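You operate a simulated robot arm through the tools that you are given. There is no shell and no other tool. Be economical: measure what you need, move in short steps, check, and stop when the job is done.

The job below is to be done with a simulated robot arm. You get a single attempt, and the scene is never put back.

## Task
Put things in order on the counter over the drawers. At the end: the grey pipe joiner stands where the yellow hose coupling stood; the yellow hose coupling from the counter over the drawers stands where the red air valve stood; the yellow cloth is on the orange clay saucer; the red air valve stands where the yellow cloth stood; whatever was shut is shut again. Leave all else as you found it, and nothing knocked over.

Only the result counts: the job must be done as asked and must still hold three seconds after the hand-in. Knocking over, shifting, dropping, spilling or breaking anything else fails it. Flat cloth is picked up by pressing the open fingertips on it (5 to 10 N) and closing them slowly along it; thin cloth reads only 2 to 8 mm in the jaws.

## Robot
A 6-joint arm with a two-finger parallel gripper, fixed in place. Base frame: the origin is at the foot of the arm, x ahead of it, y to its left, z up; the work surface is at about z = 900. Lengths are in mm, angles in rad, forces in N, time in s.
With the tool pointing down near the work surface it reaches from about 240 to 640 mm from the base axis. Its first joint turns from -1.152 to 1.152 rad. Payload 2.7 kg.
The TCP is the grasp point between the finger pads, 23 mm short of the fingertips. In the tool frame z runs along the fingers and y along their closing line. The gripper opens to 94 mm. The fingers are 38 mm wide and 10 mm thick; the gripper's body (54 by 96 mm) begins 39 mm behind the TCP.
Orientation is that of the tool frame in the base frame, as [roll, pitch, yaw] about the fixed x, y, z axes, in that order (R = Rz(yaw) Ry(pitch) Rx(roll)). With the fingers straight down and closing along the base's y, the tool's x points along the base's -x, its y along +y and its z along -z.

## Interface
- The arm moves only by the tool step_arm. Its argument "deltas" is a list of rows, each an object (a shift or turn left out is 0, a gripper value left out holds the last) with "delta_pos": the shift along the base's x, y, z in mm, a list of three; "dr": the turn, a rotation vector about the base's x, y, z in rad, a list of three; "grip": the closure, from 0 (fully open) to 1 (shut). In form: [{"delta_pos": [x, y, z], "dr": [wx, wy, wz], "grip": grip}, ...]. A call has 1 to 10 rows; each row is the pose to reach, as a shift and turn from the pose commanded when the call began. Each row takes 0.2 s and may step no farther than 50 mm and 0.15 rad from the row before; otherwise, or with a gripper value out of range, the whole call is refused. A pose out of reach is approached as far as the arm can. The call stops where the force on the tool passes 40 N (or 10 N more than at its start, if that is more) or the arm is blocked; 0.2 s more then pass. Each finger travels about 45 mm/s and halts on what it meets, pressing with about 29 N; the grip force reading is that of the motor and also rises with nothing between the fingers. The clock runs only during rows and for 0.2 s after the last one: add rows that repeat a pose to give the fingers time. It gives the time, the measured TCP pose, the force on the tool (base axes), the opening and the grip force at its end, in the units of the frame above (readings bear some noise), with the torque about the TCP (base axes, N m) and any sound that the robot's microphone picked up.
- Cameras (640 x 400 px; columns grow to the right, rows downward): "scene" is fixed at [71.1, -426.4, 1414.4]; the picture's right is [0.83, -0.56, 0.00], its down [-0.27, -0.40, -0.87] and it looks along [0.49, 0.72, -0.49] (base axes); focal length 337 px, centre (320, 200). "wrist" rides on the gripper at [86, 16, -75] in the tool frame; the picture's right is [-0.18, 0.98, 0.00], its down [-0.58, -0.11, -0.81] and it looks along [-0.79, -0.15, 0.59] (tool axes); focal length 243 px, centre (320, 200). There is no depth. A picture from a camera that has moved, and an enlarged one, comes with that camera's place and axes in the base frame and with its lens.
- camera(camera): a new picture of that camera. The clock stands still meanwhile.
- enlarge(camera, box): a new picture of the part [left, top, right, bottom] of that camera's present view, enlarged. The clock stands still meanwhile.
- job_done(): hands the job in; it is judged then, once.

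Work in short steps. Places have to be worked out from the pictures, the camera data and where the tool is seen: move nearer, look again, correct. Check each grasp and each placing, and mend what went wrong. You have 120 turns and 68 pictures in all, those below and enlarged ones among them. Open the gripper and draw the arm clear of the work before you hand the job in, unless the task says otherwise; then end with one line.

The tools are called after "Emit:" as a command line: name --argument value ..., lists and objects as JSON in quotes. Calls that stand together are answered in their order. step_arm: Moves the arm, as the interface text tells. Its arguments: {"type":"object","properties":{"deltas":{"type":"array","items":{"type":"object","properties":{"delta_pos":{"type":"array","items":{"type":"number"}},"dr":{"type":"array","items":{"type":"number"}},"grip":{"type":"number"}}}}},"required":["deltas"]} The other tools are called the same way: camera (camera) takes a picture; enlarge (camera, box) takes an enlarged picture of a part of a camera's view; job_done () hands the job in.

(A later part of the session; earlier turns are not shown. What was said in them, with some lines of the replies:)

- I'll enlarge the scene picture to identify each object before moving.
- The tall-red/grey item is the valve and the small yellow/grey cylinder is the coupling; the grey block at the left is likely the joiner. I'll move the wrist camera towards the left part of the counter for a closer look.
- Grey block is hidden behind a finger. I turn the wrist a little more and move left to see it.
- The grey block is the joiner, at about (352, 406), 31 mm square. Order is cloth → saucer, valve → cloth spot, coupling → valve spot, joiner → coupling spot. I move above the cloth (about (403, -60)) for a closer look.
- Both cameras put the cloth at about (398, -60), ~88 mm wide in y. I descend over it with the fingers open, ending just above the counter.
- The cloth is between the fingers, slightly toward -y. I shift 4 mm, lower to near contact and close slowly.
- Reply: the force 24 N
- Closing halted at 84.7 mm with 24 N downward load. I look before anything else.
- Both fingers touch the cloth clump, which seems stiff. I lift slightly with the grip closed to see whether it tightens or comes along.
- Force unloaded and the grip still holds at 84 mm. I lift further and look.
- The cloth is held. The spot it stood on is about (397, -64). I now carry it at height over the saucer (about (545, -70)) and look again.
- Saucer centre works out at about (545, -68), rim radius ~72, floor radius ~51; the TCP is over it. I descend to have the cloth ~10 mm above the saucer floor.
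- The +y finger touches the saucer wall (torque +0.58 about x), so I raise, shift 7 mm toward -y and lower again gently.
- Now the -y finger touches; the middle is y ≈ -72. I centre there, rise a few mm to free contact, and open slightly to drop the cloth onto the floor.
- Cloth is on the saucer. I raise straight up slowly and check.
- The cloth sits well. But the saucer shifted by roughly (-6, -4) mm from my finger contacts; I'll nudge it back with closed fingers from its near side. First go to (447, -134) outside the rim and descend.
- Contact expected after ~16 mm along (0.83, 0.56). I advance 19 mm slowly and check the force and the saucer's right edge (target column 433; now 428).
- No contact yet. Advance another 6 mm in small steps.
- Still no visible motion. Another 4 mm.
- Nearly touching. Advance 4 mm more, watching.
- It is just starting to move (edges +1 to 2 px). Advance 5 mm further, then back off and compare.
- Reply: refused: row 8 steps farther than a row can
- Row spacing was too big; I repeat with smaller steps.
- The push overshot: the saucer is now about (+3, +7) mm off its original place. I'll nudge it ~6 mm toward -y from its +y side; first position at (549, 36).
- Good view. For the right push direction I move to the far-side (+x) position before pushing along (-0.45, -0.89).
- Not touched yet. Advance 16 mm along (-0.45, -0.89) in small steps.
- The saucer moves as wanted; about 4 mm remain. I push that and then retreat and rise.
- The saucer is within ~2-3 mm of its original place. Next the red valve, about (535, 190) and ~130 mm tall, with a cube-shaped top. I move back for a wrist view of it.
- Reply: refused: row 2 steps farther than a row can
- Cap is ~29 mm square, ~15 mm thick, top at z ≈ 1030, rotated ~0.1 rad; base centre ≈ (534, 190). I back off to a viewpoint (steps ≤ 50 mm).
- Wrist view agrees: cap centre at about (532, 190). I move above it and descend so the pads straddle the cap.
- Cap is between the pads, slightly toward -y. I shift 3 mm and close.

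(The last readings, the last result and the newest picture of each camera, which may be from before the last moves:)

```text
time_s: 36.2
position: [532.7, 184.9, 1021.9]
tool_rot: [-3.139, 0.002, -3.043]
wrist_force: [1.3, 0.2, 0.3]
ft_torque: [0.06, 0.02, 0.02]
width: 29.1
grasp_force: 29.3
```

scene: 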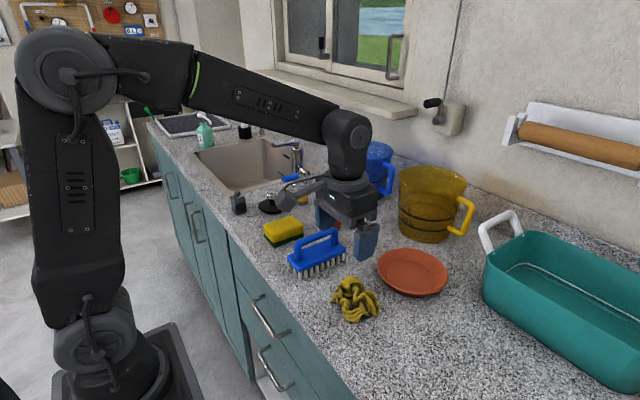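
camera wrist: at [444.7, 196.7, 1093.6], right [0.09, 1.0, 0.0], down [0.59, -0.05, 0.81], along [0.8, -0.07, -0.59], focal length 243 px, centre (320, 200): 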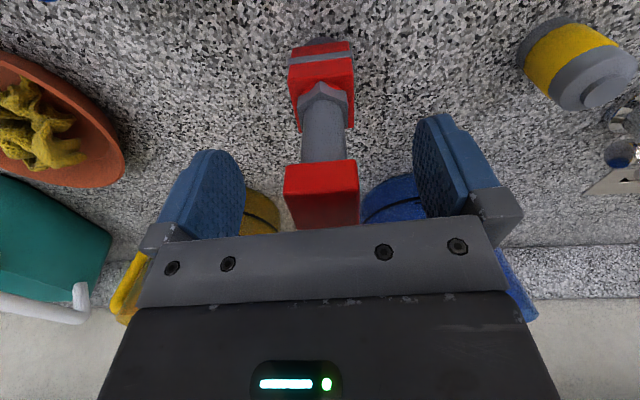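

Gripped at 29.1 mm, as expected. I lift 120 mm.

Emit:
step_arm --deltas '[{"delta_pos": [0, 0, 8], "grip": 1}, {"delta_pos": [0, 0, 30]}, {"delta_pos": [0, 0, 65]}, {"delta_pos": [0, 0, 100]}, {"delta_pos": [0, 0, 125]}, {"delta_pos": [0, 0, 125]}]'

Emit:
enlarge --camera "scene" --box '[230, 120, 390, 320]'

```text
time_s: 37.6
position: [534.2, 185.6, 1143.7]
tool_rot: [-3.137, 0.001, -3.041]
wrist_force: [-1.4, 0.5, -2.8]
ft_torque: [0.0, 0.01, -0.03]
width: 29.0
grasp_force: 29.0
```

```text
2.00 times, centred on (310, 220) of scene
camera zoom: at [71.2, -426.4, 1414.4], right [0.83, -0.56, 0.0], down [-0.27, -0.4, -0.87], along [0.49, 0.72, -0.49], focal length 674 px, centre (340, 160)
```

zoom: 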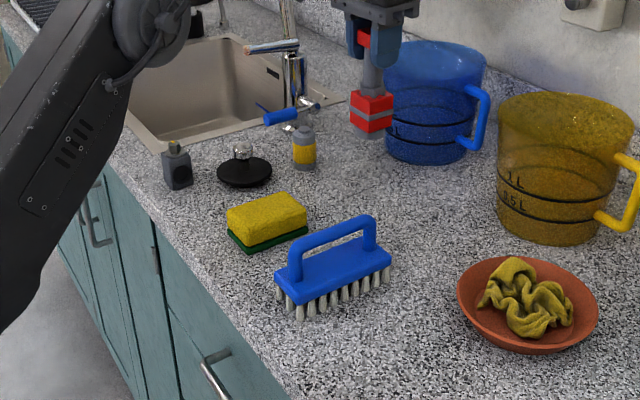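

Valve lifted and upright. I carry it to above the cloth's old spot (397, -64).

Emit:
step_arm --deltas '[{"delta_pos": [-19, -36, 0], "grip": 1}, {"delta_pos": [-39, -71, 0]}, {"delta_pos": [-58, -107, 0]}, {"delta_pos": [-78, -143, 0]}, {"delta_pos": [-98, -178, 0]}, {"delta_pos": [-117, -214, 0]}, {"delta_pos": [-137, -250, 0]}, {"delta_pos": [-137, -250, -40]}, {"delta_pos": [-137, -250, -80]}, {"delta_pos": [-137, -250, -80]}]'

```text
time_s: 39.8
position: [397.1, -63.9, 1062.5]
tool_rot: [-3.138, 0.0, -3.041]
wrist_force: [0.5, 0.3, -2.9]
ft_torque: [-0.03, 0.01, -0.01]
width: 29.0
grasp_force: 29.0
```

Above the spot. I lower to just about contact height.

Emit:
step_arm --deltas '[{"delta_pos": [0, 0, -20], "grip": 1}, {"delta_pos": [0, 0, -32]}, {"delta_pos": [0, 0, -37]}, {"delta_pos": [0, 0, -40]}, {"delta_pos": [0, 0, -40]}]'

Emit:
enlarge --camera "scene" --box '[280, 200, 440, 325]'

```text
time_s: 41.0
position: [395.5, -64.2, 1023.0]
tool_rot: [-3.139, 0.001, -3.042]
wrist_force: [0.1, 1.2, -2.6]
ft_torque: [0.0, 0.0, 0.02]
width: 29.0
grasp_force: 29.4
```

```text
3.20 times, centred on (360, 262) of scene
camera zoom: at [71.1, -426.4, 1414.4], right [0.83, -0.56, 0.0], down [-0.27, -0.4, -0.87], along [0.49, 0.72, -0.49], focal length 1078 px, centre (192, 0)
```

zoom: 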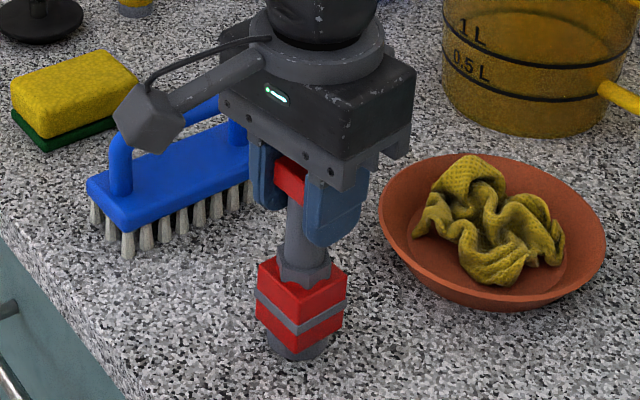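

Location matches the cloth's former spot. Still carrying the weight (-2.6 N); I lower in 1 mm steps till contact.

Emit:
step_arm --deltas '[{"delta_pos": [0, 0, -1], "grip": 1}, {"delta_pos": [0, 0, -2]}, {"delta_pos": [0, 0, -2]}]'

```text
time_s: 41.8
position: [396.7, -65.4, 1022.0]
tool_rot: [-3.137, 0.001, -3.043]
wrist_force: [0.8, 0.0, -2.6]
ft_torque: [0.03, 0.01, -0.01]
width: 29.1
grasp_force: 28.4
```

Still hanging; a bit lower.

Emit:
step_arm --deltas '[{"delta_pos": [0, 0, -1], "grip": 1}, {"delta_pos": [0, 0, -2]}, {"delta_pos": [0, 0, -2]}]'

```text
time_s: 42.6
position: [395.6, -65.1, 1021.1]
tool_rot: [-3.136, 0.003, -3.042]
wrist_force: [0.7, -1.1, -3.4]
ft_torque: [0.02, 0.02, -0.02]
width: 29.0
grasp_force: 28.6
```

Emit:
step_arm --deltas '[{"delta_pos": [0, 0, -1], "grip": 1}, {"delta_pos": [0, 0, -2]}, {"delta_pos": [0, 0, -2.5]}, {"delta_pos": [0, 0, -2.5]}]'

```text
time_s: 43.6
position: [396.3, -64.5, 1018.9]
tool_rot: [-3.139, 0.007, -3.042]
wrist_force: [-0.3, 4.7, 25.3]
ft_torque: [0.09, -0.01, 0.07]
width: 29.3
grasp_force: 29.2
```

Contact now. I relieve the load by ~1 mm and open slowly.

Emit:
step_arm --deltas '[{"delta_pos": [0, 0, 1.2], "grip": 1}, {"delta_pos": [0, 0, 1.2], "grip": 1}, {"delta_pos": [0, 0, 1.2], "grip": 0.6}, {"delta_pos": [0, 0, 1.2], "grip": 0.4}, {"delta_pos": [0, 0, 1.2], "grip": 0.2}, {"delta_pos": [0, 0, 1.2], "grip": 0.1}, {"delta_pos": [0, 0, 1.2], "grip": 0}, {"delta_pos": [0, 0, 30], "grip": 0}, {"delta_pos": [0, 0, 75], "grip": 0}, {"delta_pos": [0, 0, 110], "grip": 0}]'

Emit:
enlarge --camera "scene" --box '[280, 200, 440, 325]'

```text
time_s: 45.8
position: [395.9, -64.5, 1128.0]
tool_rot: [-3.139, 0.003, -3.041]
wrist_force: [0.8, -0.8, 0.1]
ft_torque: [0.0, -0.01, 0.0]
width: 93.9
grasp_force: 0.2
```

```text
3.20 times, centred on (360, 262) of scene
camera zoom: at [71.1, -426.4, 1414.4], right [0.83, -0.56, 0.0], down [-0.27, -0.4, -0.87], along [0.49, 0.72, -0.49], focal length 1078 px, centre (192, 0)
```

zoom: 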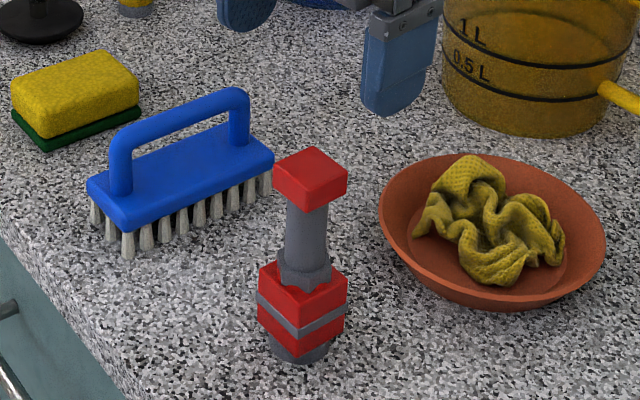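

Valve stands upright. Next the coupling at about (530, 348), ~35 mm dia, ~63 mm tall. I move to a viewpoint in front of it.

Emit:
step_arm --deltas '[{"delta_pos": [8, 44, 0], "grip": 0.3}, {"delta_pos": [16, 88, 0]}, {"delta_pos": [25, 132, 0]}, {"delta_pos": [33, 176, 0]}, {"delta_pos": [41, 220, -5]}, {"delta_pos": [49, 264, -15]}, {"delta_pos": [58, 308, -25]}, {"delta_pos": [66, 352, -35]}, {"delta_pos": [74, 394, -48]}, {"delta_pos": [74, 394, -48]}]'

Emit:
camera --camera "wrist"

```text
time_s: 48.0
position: [471.2, 330.2, 1081.4]
tool_rot: [-3.14, 0.002, -3.042]
wrist_force: [0.2, 0.0, -0.1]
ft_torque: [0.0, 0.0, 0.03]
width: 65.7
grasp_force: 0.1
```

```text
24 pictures are left
camera wrist: at [382.8, 338.7, 1154.9], right [0.09, 1.0, 0.0], down [0.59, -0.05, 0.81], along [0.8, -0.07, -0.59], focal length 243 px, centre (320, 200)
```

wrist: 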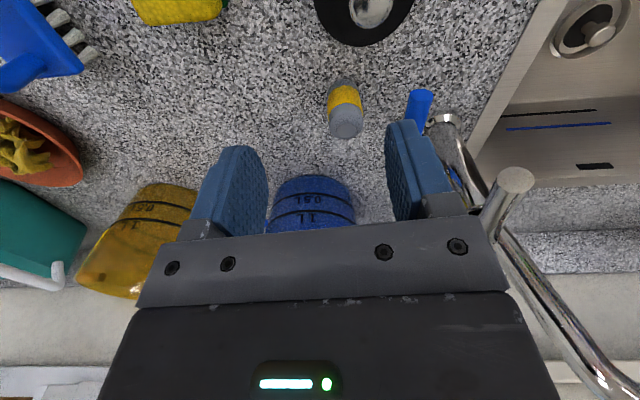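

Coupling centre ≈ (530, 350); the tap spout tip is near (478, 420, 1080) and the blue lever near y 419, so with opening ~66 mm there is room. I move above it and descend partway, then check.

Emit:
step_arm --deltas '[{"delta_pos": [30, 8, 0], "grip": 0.3}, {"delta_pos": [59, 19, 0]}, {"delta_pos": [59, 19, -40]}, {"delta_pos": [59, 19, -75]}, {"delta_pos": [59, 19, -90]}, {"delta_pos": [59, 19, -90]}]'

Emit:
camera --camera "wrist"

```text
time_s: 49.4
position: [531.4, 347.1, 990.1]
tool_rot: [-3.139, 0.001, -3.042]
wrist_force: [-0.7, 0.3, -0.3]
ft_torque: [0.03, 0.01, 0.0]
width: 65.9
grasp_force: 0.1
out of reach, approached as far as the arm can: row 2, 3, 4
```

```text
23 pictures are left
camera wrist: at [442.7, 356.5, 1062.9], right [0.09, 1.0, 0.0], down [0.59, -0.05, 0.81], along [0.8, -0.07, -0.59], focal length 243 px, centre (320, 200)
```

wrist: 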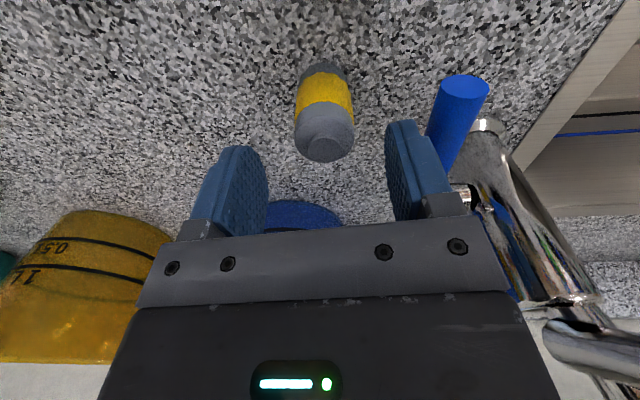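

Coupling is well centred. Descend to z ≈ 937 and close gently.

Emit:
step_arm --deltas '[{"delta_pos": [0, 2, -25], "grip": 0.3}, {"delta_pos": [0, 2, -45]}, {"delta_pos": [0, 2, -54]}, {"delta_pos": [0, 2, -54]}, {"delta_pos": [0, 2, -54], "grip": 0.5}, {"delta_pos": [0, 2, -54], "grip": 0.7}, {"delta_pos": [0, 2, -54], "grip": 1}, {"delta_pos": [0, 2, -54], "grip": 1}, {"delta_pos": [0, 2, -54], "grip": 1}]'

```text
time_s: 51.4
position: [530.3, 350.4, 936.0]
tool_rot: [-3.138, 0.001, -3.044]
wrist_force: [0.5, -0.2, 0.3]
ft_torque: [0.0, -0.03, -0.03]
width: 32.7
grasp_force: 29.1
```

Gripped at 32.7 mm; coupling spot is (530, 350). I lift and carry toward the valve's old spot (532, 188).

Emit:
step_arm --deltas '[{"delta_pos": [0, 0, 10], "grip": 1}, {"delta_pos": [0, 0, 30]}, {"delta_pos": [-5, -10, 55]}, {"delta_pos": [-5, -50, 75]}, {"delta_pos": [-3, -90, 75]}, {"delta_pos": [0, -130, 75]}, {"delta_pos": [2, -162, 75]}, {"delta_pos": [2, -162, 40]}, {"delta_pos": [2, -162, 12]}, {"delta_pos": [2, -162, 12]}]'

Emit:
enlarge --camera "scene" --box '[220, 150, 380, 250]'

```text
time_s: 53.6
position: [530.3, 188.1, 948.1]
tool_rot: [-3.138, 0.001, -3.041]
wrist_force: [-0.7, 0.4, -0.8]
ft_torque: [0.02, 0.03, 0.0]
width: 32.7
grasp_force: 29.1
```

```text
4.00 times, centred on (300, 200) of scene
camera zoom: at [71.1, -426.4, 1414.4], right [0.83, -0.56, 0.0], down [-0.27, -0.4, -0.87], along [0.49, 0.72, -0.49], focal length 1348 px, centre (400, 200)
```

zoom: 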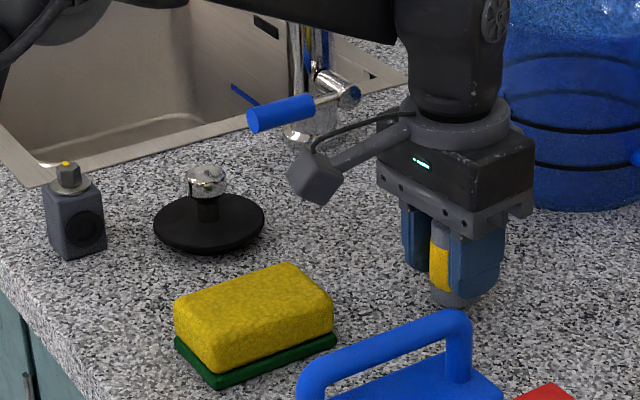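

Location looks right; I lower gently to contact.

Emit:
step_arm --deltas '[{"delta_pos": [0, 0, -6], "grip": 1}, {"delta_pos": [0, 0, -9]}, {"delta_pos": [0, 0, -11]}, {"delta_pos": [0, 0, -11]}]'

Emit:
enlarge --camera "scene" --box '[220, 150, 380, 250]'

```text
time_s: 54.6
position: [529.8, 187.7, 935.7]
tool_rot: [-3.137, 0.003, -3.042]
wrist_force: [0.0, -0.7, -1.2]
ft_torque: [0.02, -0.02, 0.0]
width: 33.1
grasp_force: 29.2
```

```text
4.00 times, centred on (300, 200) of scene
camera zoom: at [71.1, -426.4, 1414.4], right [0.83, -0.56, 0.0], down [-0.27, -0.4, -0.87], along [0.49, 0.72, -0.49], focal length 1348 px, centre (400, 200)
```

zoom: 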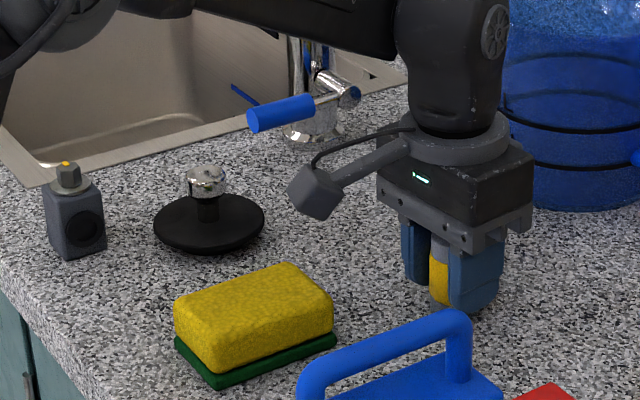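

Still hanging by about a mm; lower until contact registers.

Emit:
step_arm --deltas '[{"delta_pos": [0, 0, -1], "grip": 1}, {"delta_pos": [0, 0, -1.6]}, {"delta_pos": [0, 0, -1.6]}]'

```text
time_s: 55.4
position: [529.6, 188.5, 935.3]
tool_rot: [-3.137, 0.002, -3.043]
wrist_force: [0.0, 0.4, 1.3]
ft_torque: [0.0, 0.01, -0.01]
width: 32.9
grasp_force: 28.8
```

Light contact (force turned positive). I open slowly and rise.

Emit:
step_arm --deltas '[{"delta_pos": [0, 0, -0.4], "grip": 1}, {"delta_pos": [0, 0, -0.4], "grip": 0.6}, {"delta_pos": [0, 0, -0.4], "grip": 0.5}, {"delta_pos": [0, 0, -0.4], "grip": 0.3}, {"delta_pos": [0, 0, -0.4], "grip": 0.2}, {"delta_pos": [0, 0, -0.4], "grip": 0.1}, {"delta_pos": [0, 0, 30], "grip": 0.1}, {"delta_pos": [0, 0, 75], "grip": 0.1}, {"delta_pos": [-10, 0, 120], "grip": 0.1}, {"delta_pos": [-40, 10, 150], "grip": 0.1}]'

Emit:
enlarge --camera "scene" --box '[220, 150, 380, 250]'

```text
time_s: 57.6
position: [491.2, 197.7, 1087.6]
tool_rot: [-3.139, 0.001, -3.043]
wrist_force: [-1.4, 1.0, 0.0]
ft_torque: [0.02, 0.0, 0.01]
width: 84.8
grasp_force: 0.1
```

```text
4.00 times, centred on (300, 200) of scene
camera zoom: at [71.1, -426.4, 1414.4], right [0.83, -0.56, 0.0], down [-0.27, -0.4, -0.87], along [0.49, 0.72, -0.49], focal length 1348 px, centre (400, 200)
```

zoom: 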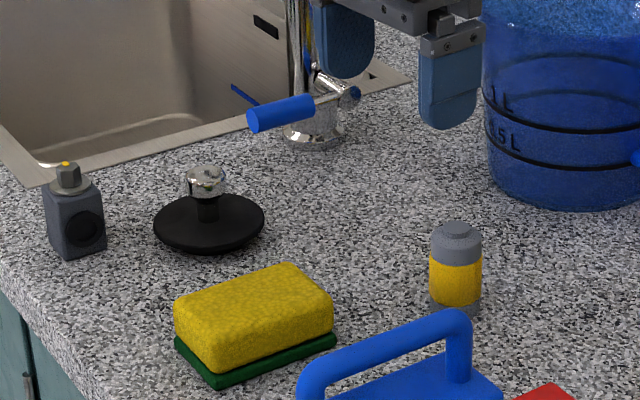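

Coupling is exactly where the valve stood. Next the joiner at ≈ (353, 408): its hole faces ±y, so I grip along x (yaw +π/2), also good for tap clearance. I move above it while turning.

Emit:
step_arm --deltas '[{"delta_pos": [-14, 21, 0], "dr": [0, 0, 0.147], "grip": 0.4}, {"delta_pos": [-28, 42, 0], "dr": [0, 0, 0.294]}, {"delta_pos": [-41, 63, 0], "dr": [0, 0, 0.441]}, {"delta_pos": [-55, 84, 0], "dr": [0, 0, 0.588]}, {"delta_pos": [-69, 105, 0], "dr": [0, 0, 0.735]}, {"delta_pos": [-83, 126, 0], "dr": [0, 0, 0.882]}, {"delta_pos": [-97, 147, 0], "dr": [0, 0, 1.029]}, {"delta_pos": [-110, 168, 0], "dr": [0, 0, 1.176]}, {"delta_pos": [-124, 189, 0], "dr": [0, 0, 1.323]}, {"delta_pos": [-138, 210, 0], "dr": [0, 0, 1.47]}]'

Emit:
camera --camera "wrist"

```text
time_s: 59.8
position: [352.5, 409.6, 1084.6]
tool_rot: [-3.139, 0.0, -1.569]
wrist_force: [-0.3, -1.1, 0.3]
ft_torque: [0.01, -0.01, -0.02]
width: 56.3
grasp_force: 0.0
```

```text
19 pictures are left
camera wrist: at [335.1, 324.3, 1157.5], right [-0.98, 0.18, 0.0], down [0.11, 0.58, 0.81], along [0.15, 0.79, -0.59], focal length 243 px, centre (320, 200)
```

wrist: 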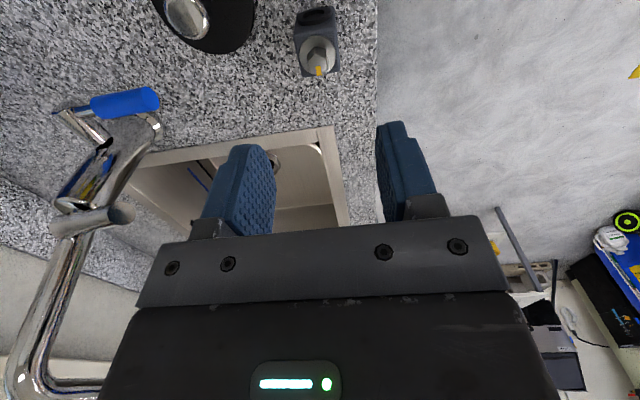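

Joiner centre ≈ (353, 410), right beneath. I descend partway (tips just above its bolt) and check alignment.

Emit:
step_arm --deltas '[{"delta_pos": [0, 0, -45], "grip": 0.4}, {"delta_pos": [0, 0, -85]}, {"delta_pos": [0, 0, -85]}]'

Emit:
camera --camera "wrist"

```text
time_s: 60.6
position: [353.5, 408.7, 996.7]
tool_rot: [-3.137, 0.001, -1.574]
wrist_force: [-0.9, 0.8, 0.3]
ft_torque: [0.0, -0.01, -0.01]
width: 56.2
grasp_force: 0.1
```

```text
18 pictures are left
camera wrist: at [335.2, 322.7, 1070.7], right [-0.98, 0.19, 0.0], down [0.11, 0.58, 0.81], along [0.15, 0.79, -0.59], focal length 243 px, centre (320, 200)
```

wrist: 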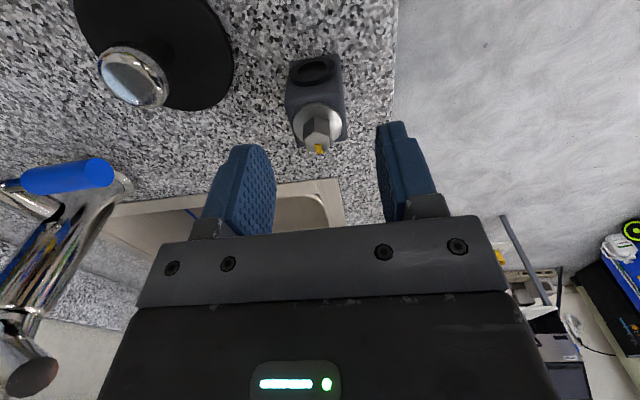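

Aligned. Descend to z ≈ 936 and close slowly.

Emit:
step_arm --deltas '[{"delta_pos": [0, 1, -30], "grip": 0.4}, {"delta_pos": [0, 1, -50]}, {"delta_pos": [0, 1, -61]}, {"delta_pos": [0, 1, -61]}, {"delta_pos": [0, 1, -61], "grip": 0.55}, {"delta_pos": [0, 1, -61], "grip": 0.7}, {"delta_pos": [0, 1, -61], "grip": 1}, {"delta_pos": [0, 1, -61], "grip": 1}, {"delta_pos": [0, 1, -61], "grip": 1}]'

```text
time_s: 62.6
position: [352.3, 410.8, 937.9]
tool_rot: [-3.139, 0.003, -1.572]
wrist_force: [-0.2, 0.9, 0.2]
ft_torque: [-0.01, 0.01, 0.01]
width: 33.6
grasp_force: 29.0
```

Gripped at 33.6 mm. I lift and carry it around the plug and away from the spout, at z ≈ 1015, via lower y.

Emit:
step_arm --deltas '[{"delta_pos": [0, 0, 12], "grip": 1}, {"delta_pos": [0, 0, 45]}, {"delta_pos": [0, -10, 77]}, {"delta_pos": [8, -55, 77]}, {"delta_pos": [18, -100, 77]}, {"delta_pos": [40, -120, 77]}, {"delta_pos": [80, -120, 77]}, {"delta_pos": [120, -118, 77]}, {"delta_pos": [150, -110, 77]}, {"delta_pos": [150, -110, 77]}]'

Emit:
camera --camera "scene"

```text
time_s: 64.8
position: [503.4, 297.9, 1017.1]
tool_rot: [-3.138, 0.002, -1.574]
wrist_force: [-0.8, 0.3, -1.4]
ft_torque: [-0.01, 0.0, 0.03]
width: 33.6
grasp_force: 29.3
```

```text
17 pictures are left
```

scene: 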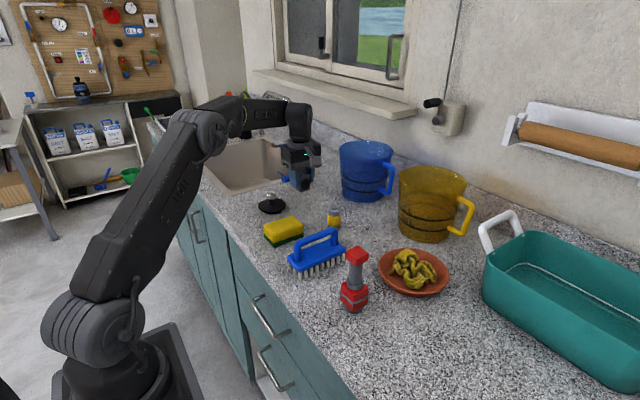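

All fine. Now move over the coupling's old spot (530, 350) and lower to ~12 mm above the counter.

Emit:
step_arm --deltas '[{"delta_pos": [14, 26, -10], "grip": 1}, {"delta_pos": [27, 52, -27]}, {"delta_pos": [27, 52, -50]}, {"delta_pos": [27, 52, -66]}, {"delta_pos": [27, 52, -66]}]'

Emit:
enlarge --camera "scene" --box '[220, 150, 380, 250]'

```text
time_s: 66.0
position: [531.3, 350.6, 950.6]
tool_rot: [-3.138, 0.003, -1.573]
wrist_force: [-0.1, 0.3, -1.7]
ft_torque: [0.0, 0.03, 0.01]
width: 33.8
grasp_force: 29.0
```

```text
4.00 times, centred on (300, 200) of scene
camera zoom: at [71.1, -426.4, 1414.4], right [0.83, -0.56, 0.0], down [-0.27, -0.4, -0.87], along [0.49, 0.72, -0.49], focal length 1348 px, centre (400, 200)
```

zoom: 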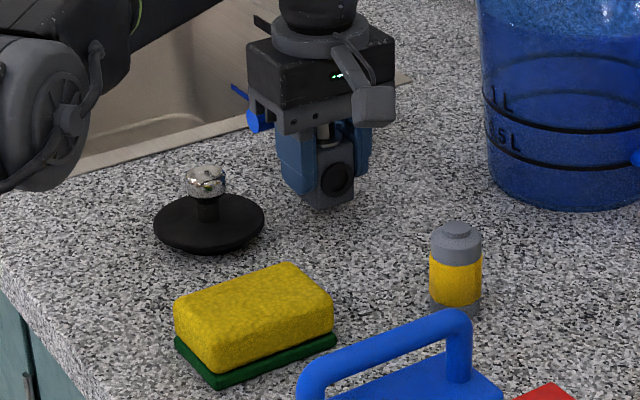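

Looks right. Lower 12 mm.

Emit:
step_arm --deltas '[{"delta_pos": [0, 0, -7], "grip": 1}, {"delta_pos": [0, 0, -11]}, {"delta_pos": [0, 0, -12]}, {"delta_pos": [0, 0, -12]}]'

```text
time_s: 67.0
position: [529.2, 350.9, 937.5]
tool_rot: [-3.139, 0.001, -1.572]
wrist_force: [0.7, -0.1, -1.0]
ft_torque: [0.01, 0.01, -0.01]
width: 33.9
grasp_force: 29.4
```

Emit:
step_arm --deltas '[{"delta_pos": [0, 0, -1], "grip": 1}, {"delta_pos": [0, 0, -1.6]}, {"delta_pos": [0, 0, -1.6]}]'

```text
time_s: 67.8
position: [530.2, 350.3, 937.7]
tool_rot: [-3.138, 0.002, -1.574]
wrist_force: [0.9, 0.9, 2.6]
ft_torque: [0.02, 0.06, -0.07]
width: 33.6
grasp_force: 28.9
```

Contact (Fz +2.6). I open slowly to ~66 mm and rise straight, then retreat toward -y.

Emit:
step_arm --deltas '[{"delta_pos": [0, 0, 0], "grip": 0.6}, {"delta_pos": [0, 0, 0], "grip": 0.5}, {"delta_pos": [0, 0, 0], "grip": 0.35}, {"delta_pos": [0, 0, 0], "grip": 0.3}, {"delta_pos": [0, 0, 0], "grip": 0.3}, {"delta_pos": [0, 0, 25], "grip": 0.3}, {"delta_pos": [0, 0, 55], "grip": 0.3}, {"delta_pos": [-10, -25, 90], "grip": 0.3}, {"delta_pos": [-30, -65, 110], "grip": 0.3}, {"delta_pos": [-60, -100, 130], "grip": 0.3}]'

Emit:
enlarge --camera "scene" --box '[220, 150, 380, 250]'

```text
refused: row 10 steps farther than a row can; nothing moved
```

```text
4.00 times, centred on (300, 200) of scene
camera zoom: at [71.1, -426.4, 1414.4], right [0.83, -0.56, 0.0], down [-0.27, -0.4, -0.87], along [0.49, 0.72, -0.49], focal length 1348 px, centre (400, 200)
```

zoom: 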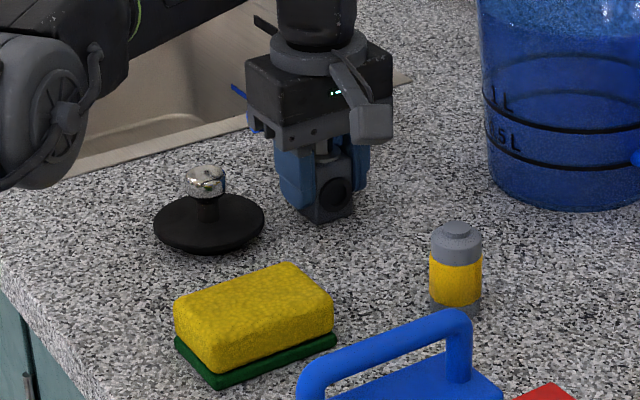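

Refused for the last row's step length; repeat with a shorter retreat.

Emit:
step_arm --deltas '[{"delta_pos": [0, 0, 0], "grip": 0.6}, {"delta_pos": [0, 0, 0], "grip": 0.5}, {"delta_pos": [0, 0, 0], "grip": 0.35}, {"delta_pos": [0, 0, 0], "grip": 0.3}, {"delta_pos": [0, 0, 0], "grip": 0.3}, {"delta_pos": [0, 0, 25], "grip": 0.3}, {"delta_pos": [0, 0, 55], "grip": 0.3}, {"delta_pos": [-8, -20, 85], "grip": 0.3}, {"delta_pos": [-25, -50, 110], "grip": 0.3}, {"delta_pos": [-45, -80, 140], "grip": 0.3}]'

Emit:
enlarge --camera "scene" --box '[220, 150, 380, 250]'

```text
time_s: 70.0
position: [484.3, 268.9, 1076.9]
tool_rot: [-3.139, 0.002, -1.572]
wrist_force: [0.3, 0.3, 0.8]
ft_torque: [-0.01, 0.01, -0.01]
width: 65.7
grasp_force: 0.0
```

```text
4.00 times, centred on (300, 200) of scene
camera zoom: at [71.1, -426.4, 1414.4], right [0.83, -0.56, 0.0], down [-0.27, -0.4, -0.87], along [0.49, 0.72, -0.49], focal length 1348 px, centre (400, 200)
```

zoom: 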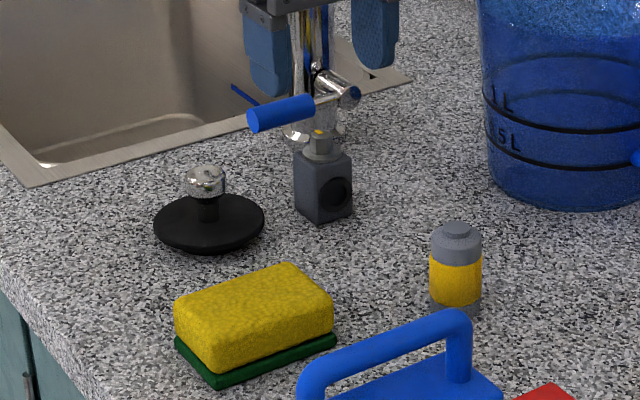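

All pieces stand in place. I draw the arm up and back, fully open, and take a last look.

Emit:
step_arm --deltas '[{"delta_pos": [-20, -25, 25], "grip": 0}, {"delta_pos": [-40, -50, 50]}, {"delta_pos": [-60, -75, 75]}, {"delta_pos": [-80, -100, 100]}, {"delta_pos": [-100, -125, 125]}, {"delta_pos": [-120, -150, 140]}, {"delta_pos": [-140, -180, 140]}, {"delta_pos": [-140, -220, 140]}, {"delta_pos": [-140, -220, 140]}]'

Emit:
camera --camera "scene"

```text
time_s: 72.0
position: [343.2, 50.2, 1218.2]
tool_rot: [-3.138, 0.002, -1.574]
wrist_force: [-0.4, -0.5, -0.3]
ft_torque: [-0.05, -0.01, 0.02]
width: 94.1
grasp_force: 0.2
```

```text
13 pictures are left
```

scene: 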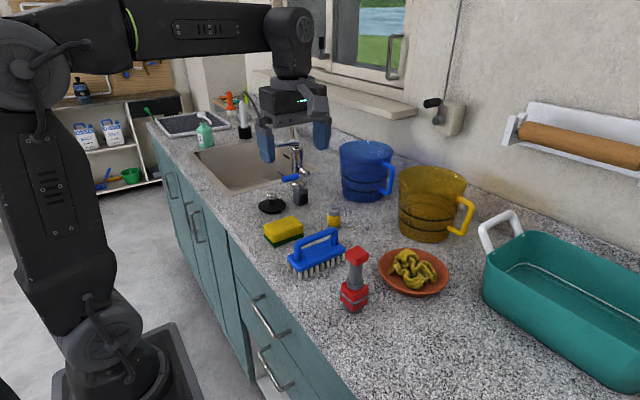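

Everything is in its asked place, nothing is knocked over, the drawers are shut and the arm is clear. I hand in.

Emit:
job_done

```text
The job is handed in.
```

The job is handed in: the joiner, coupling and valve are each standing within about 5 mm of their asked spots. The cloth is on the saucer, which I bumped while placing it and nudged back to within about 3 mm, and nothing that was shut was opened.
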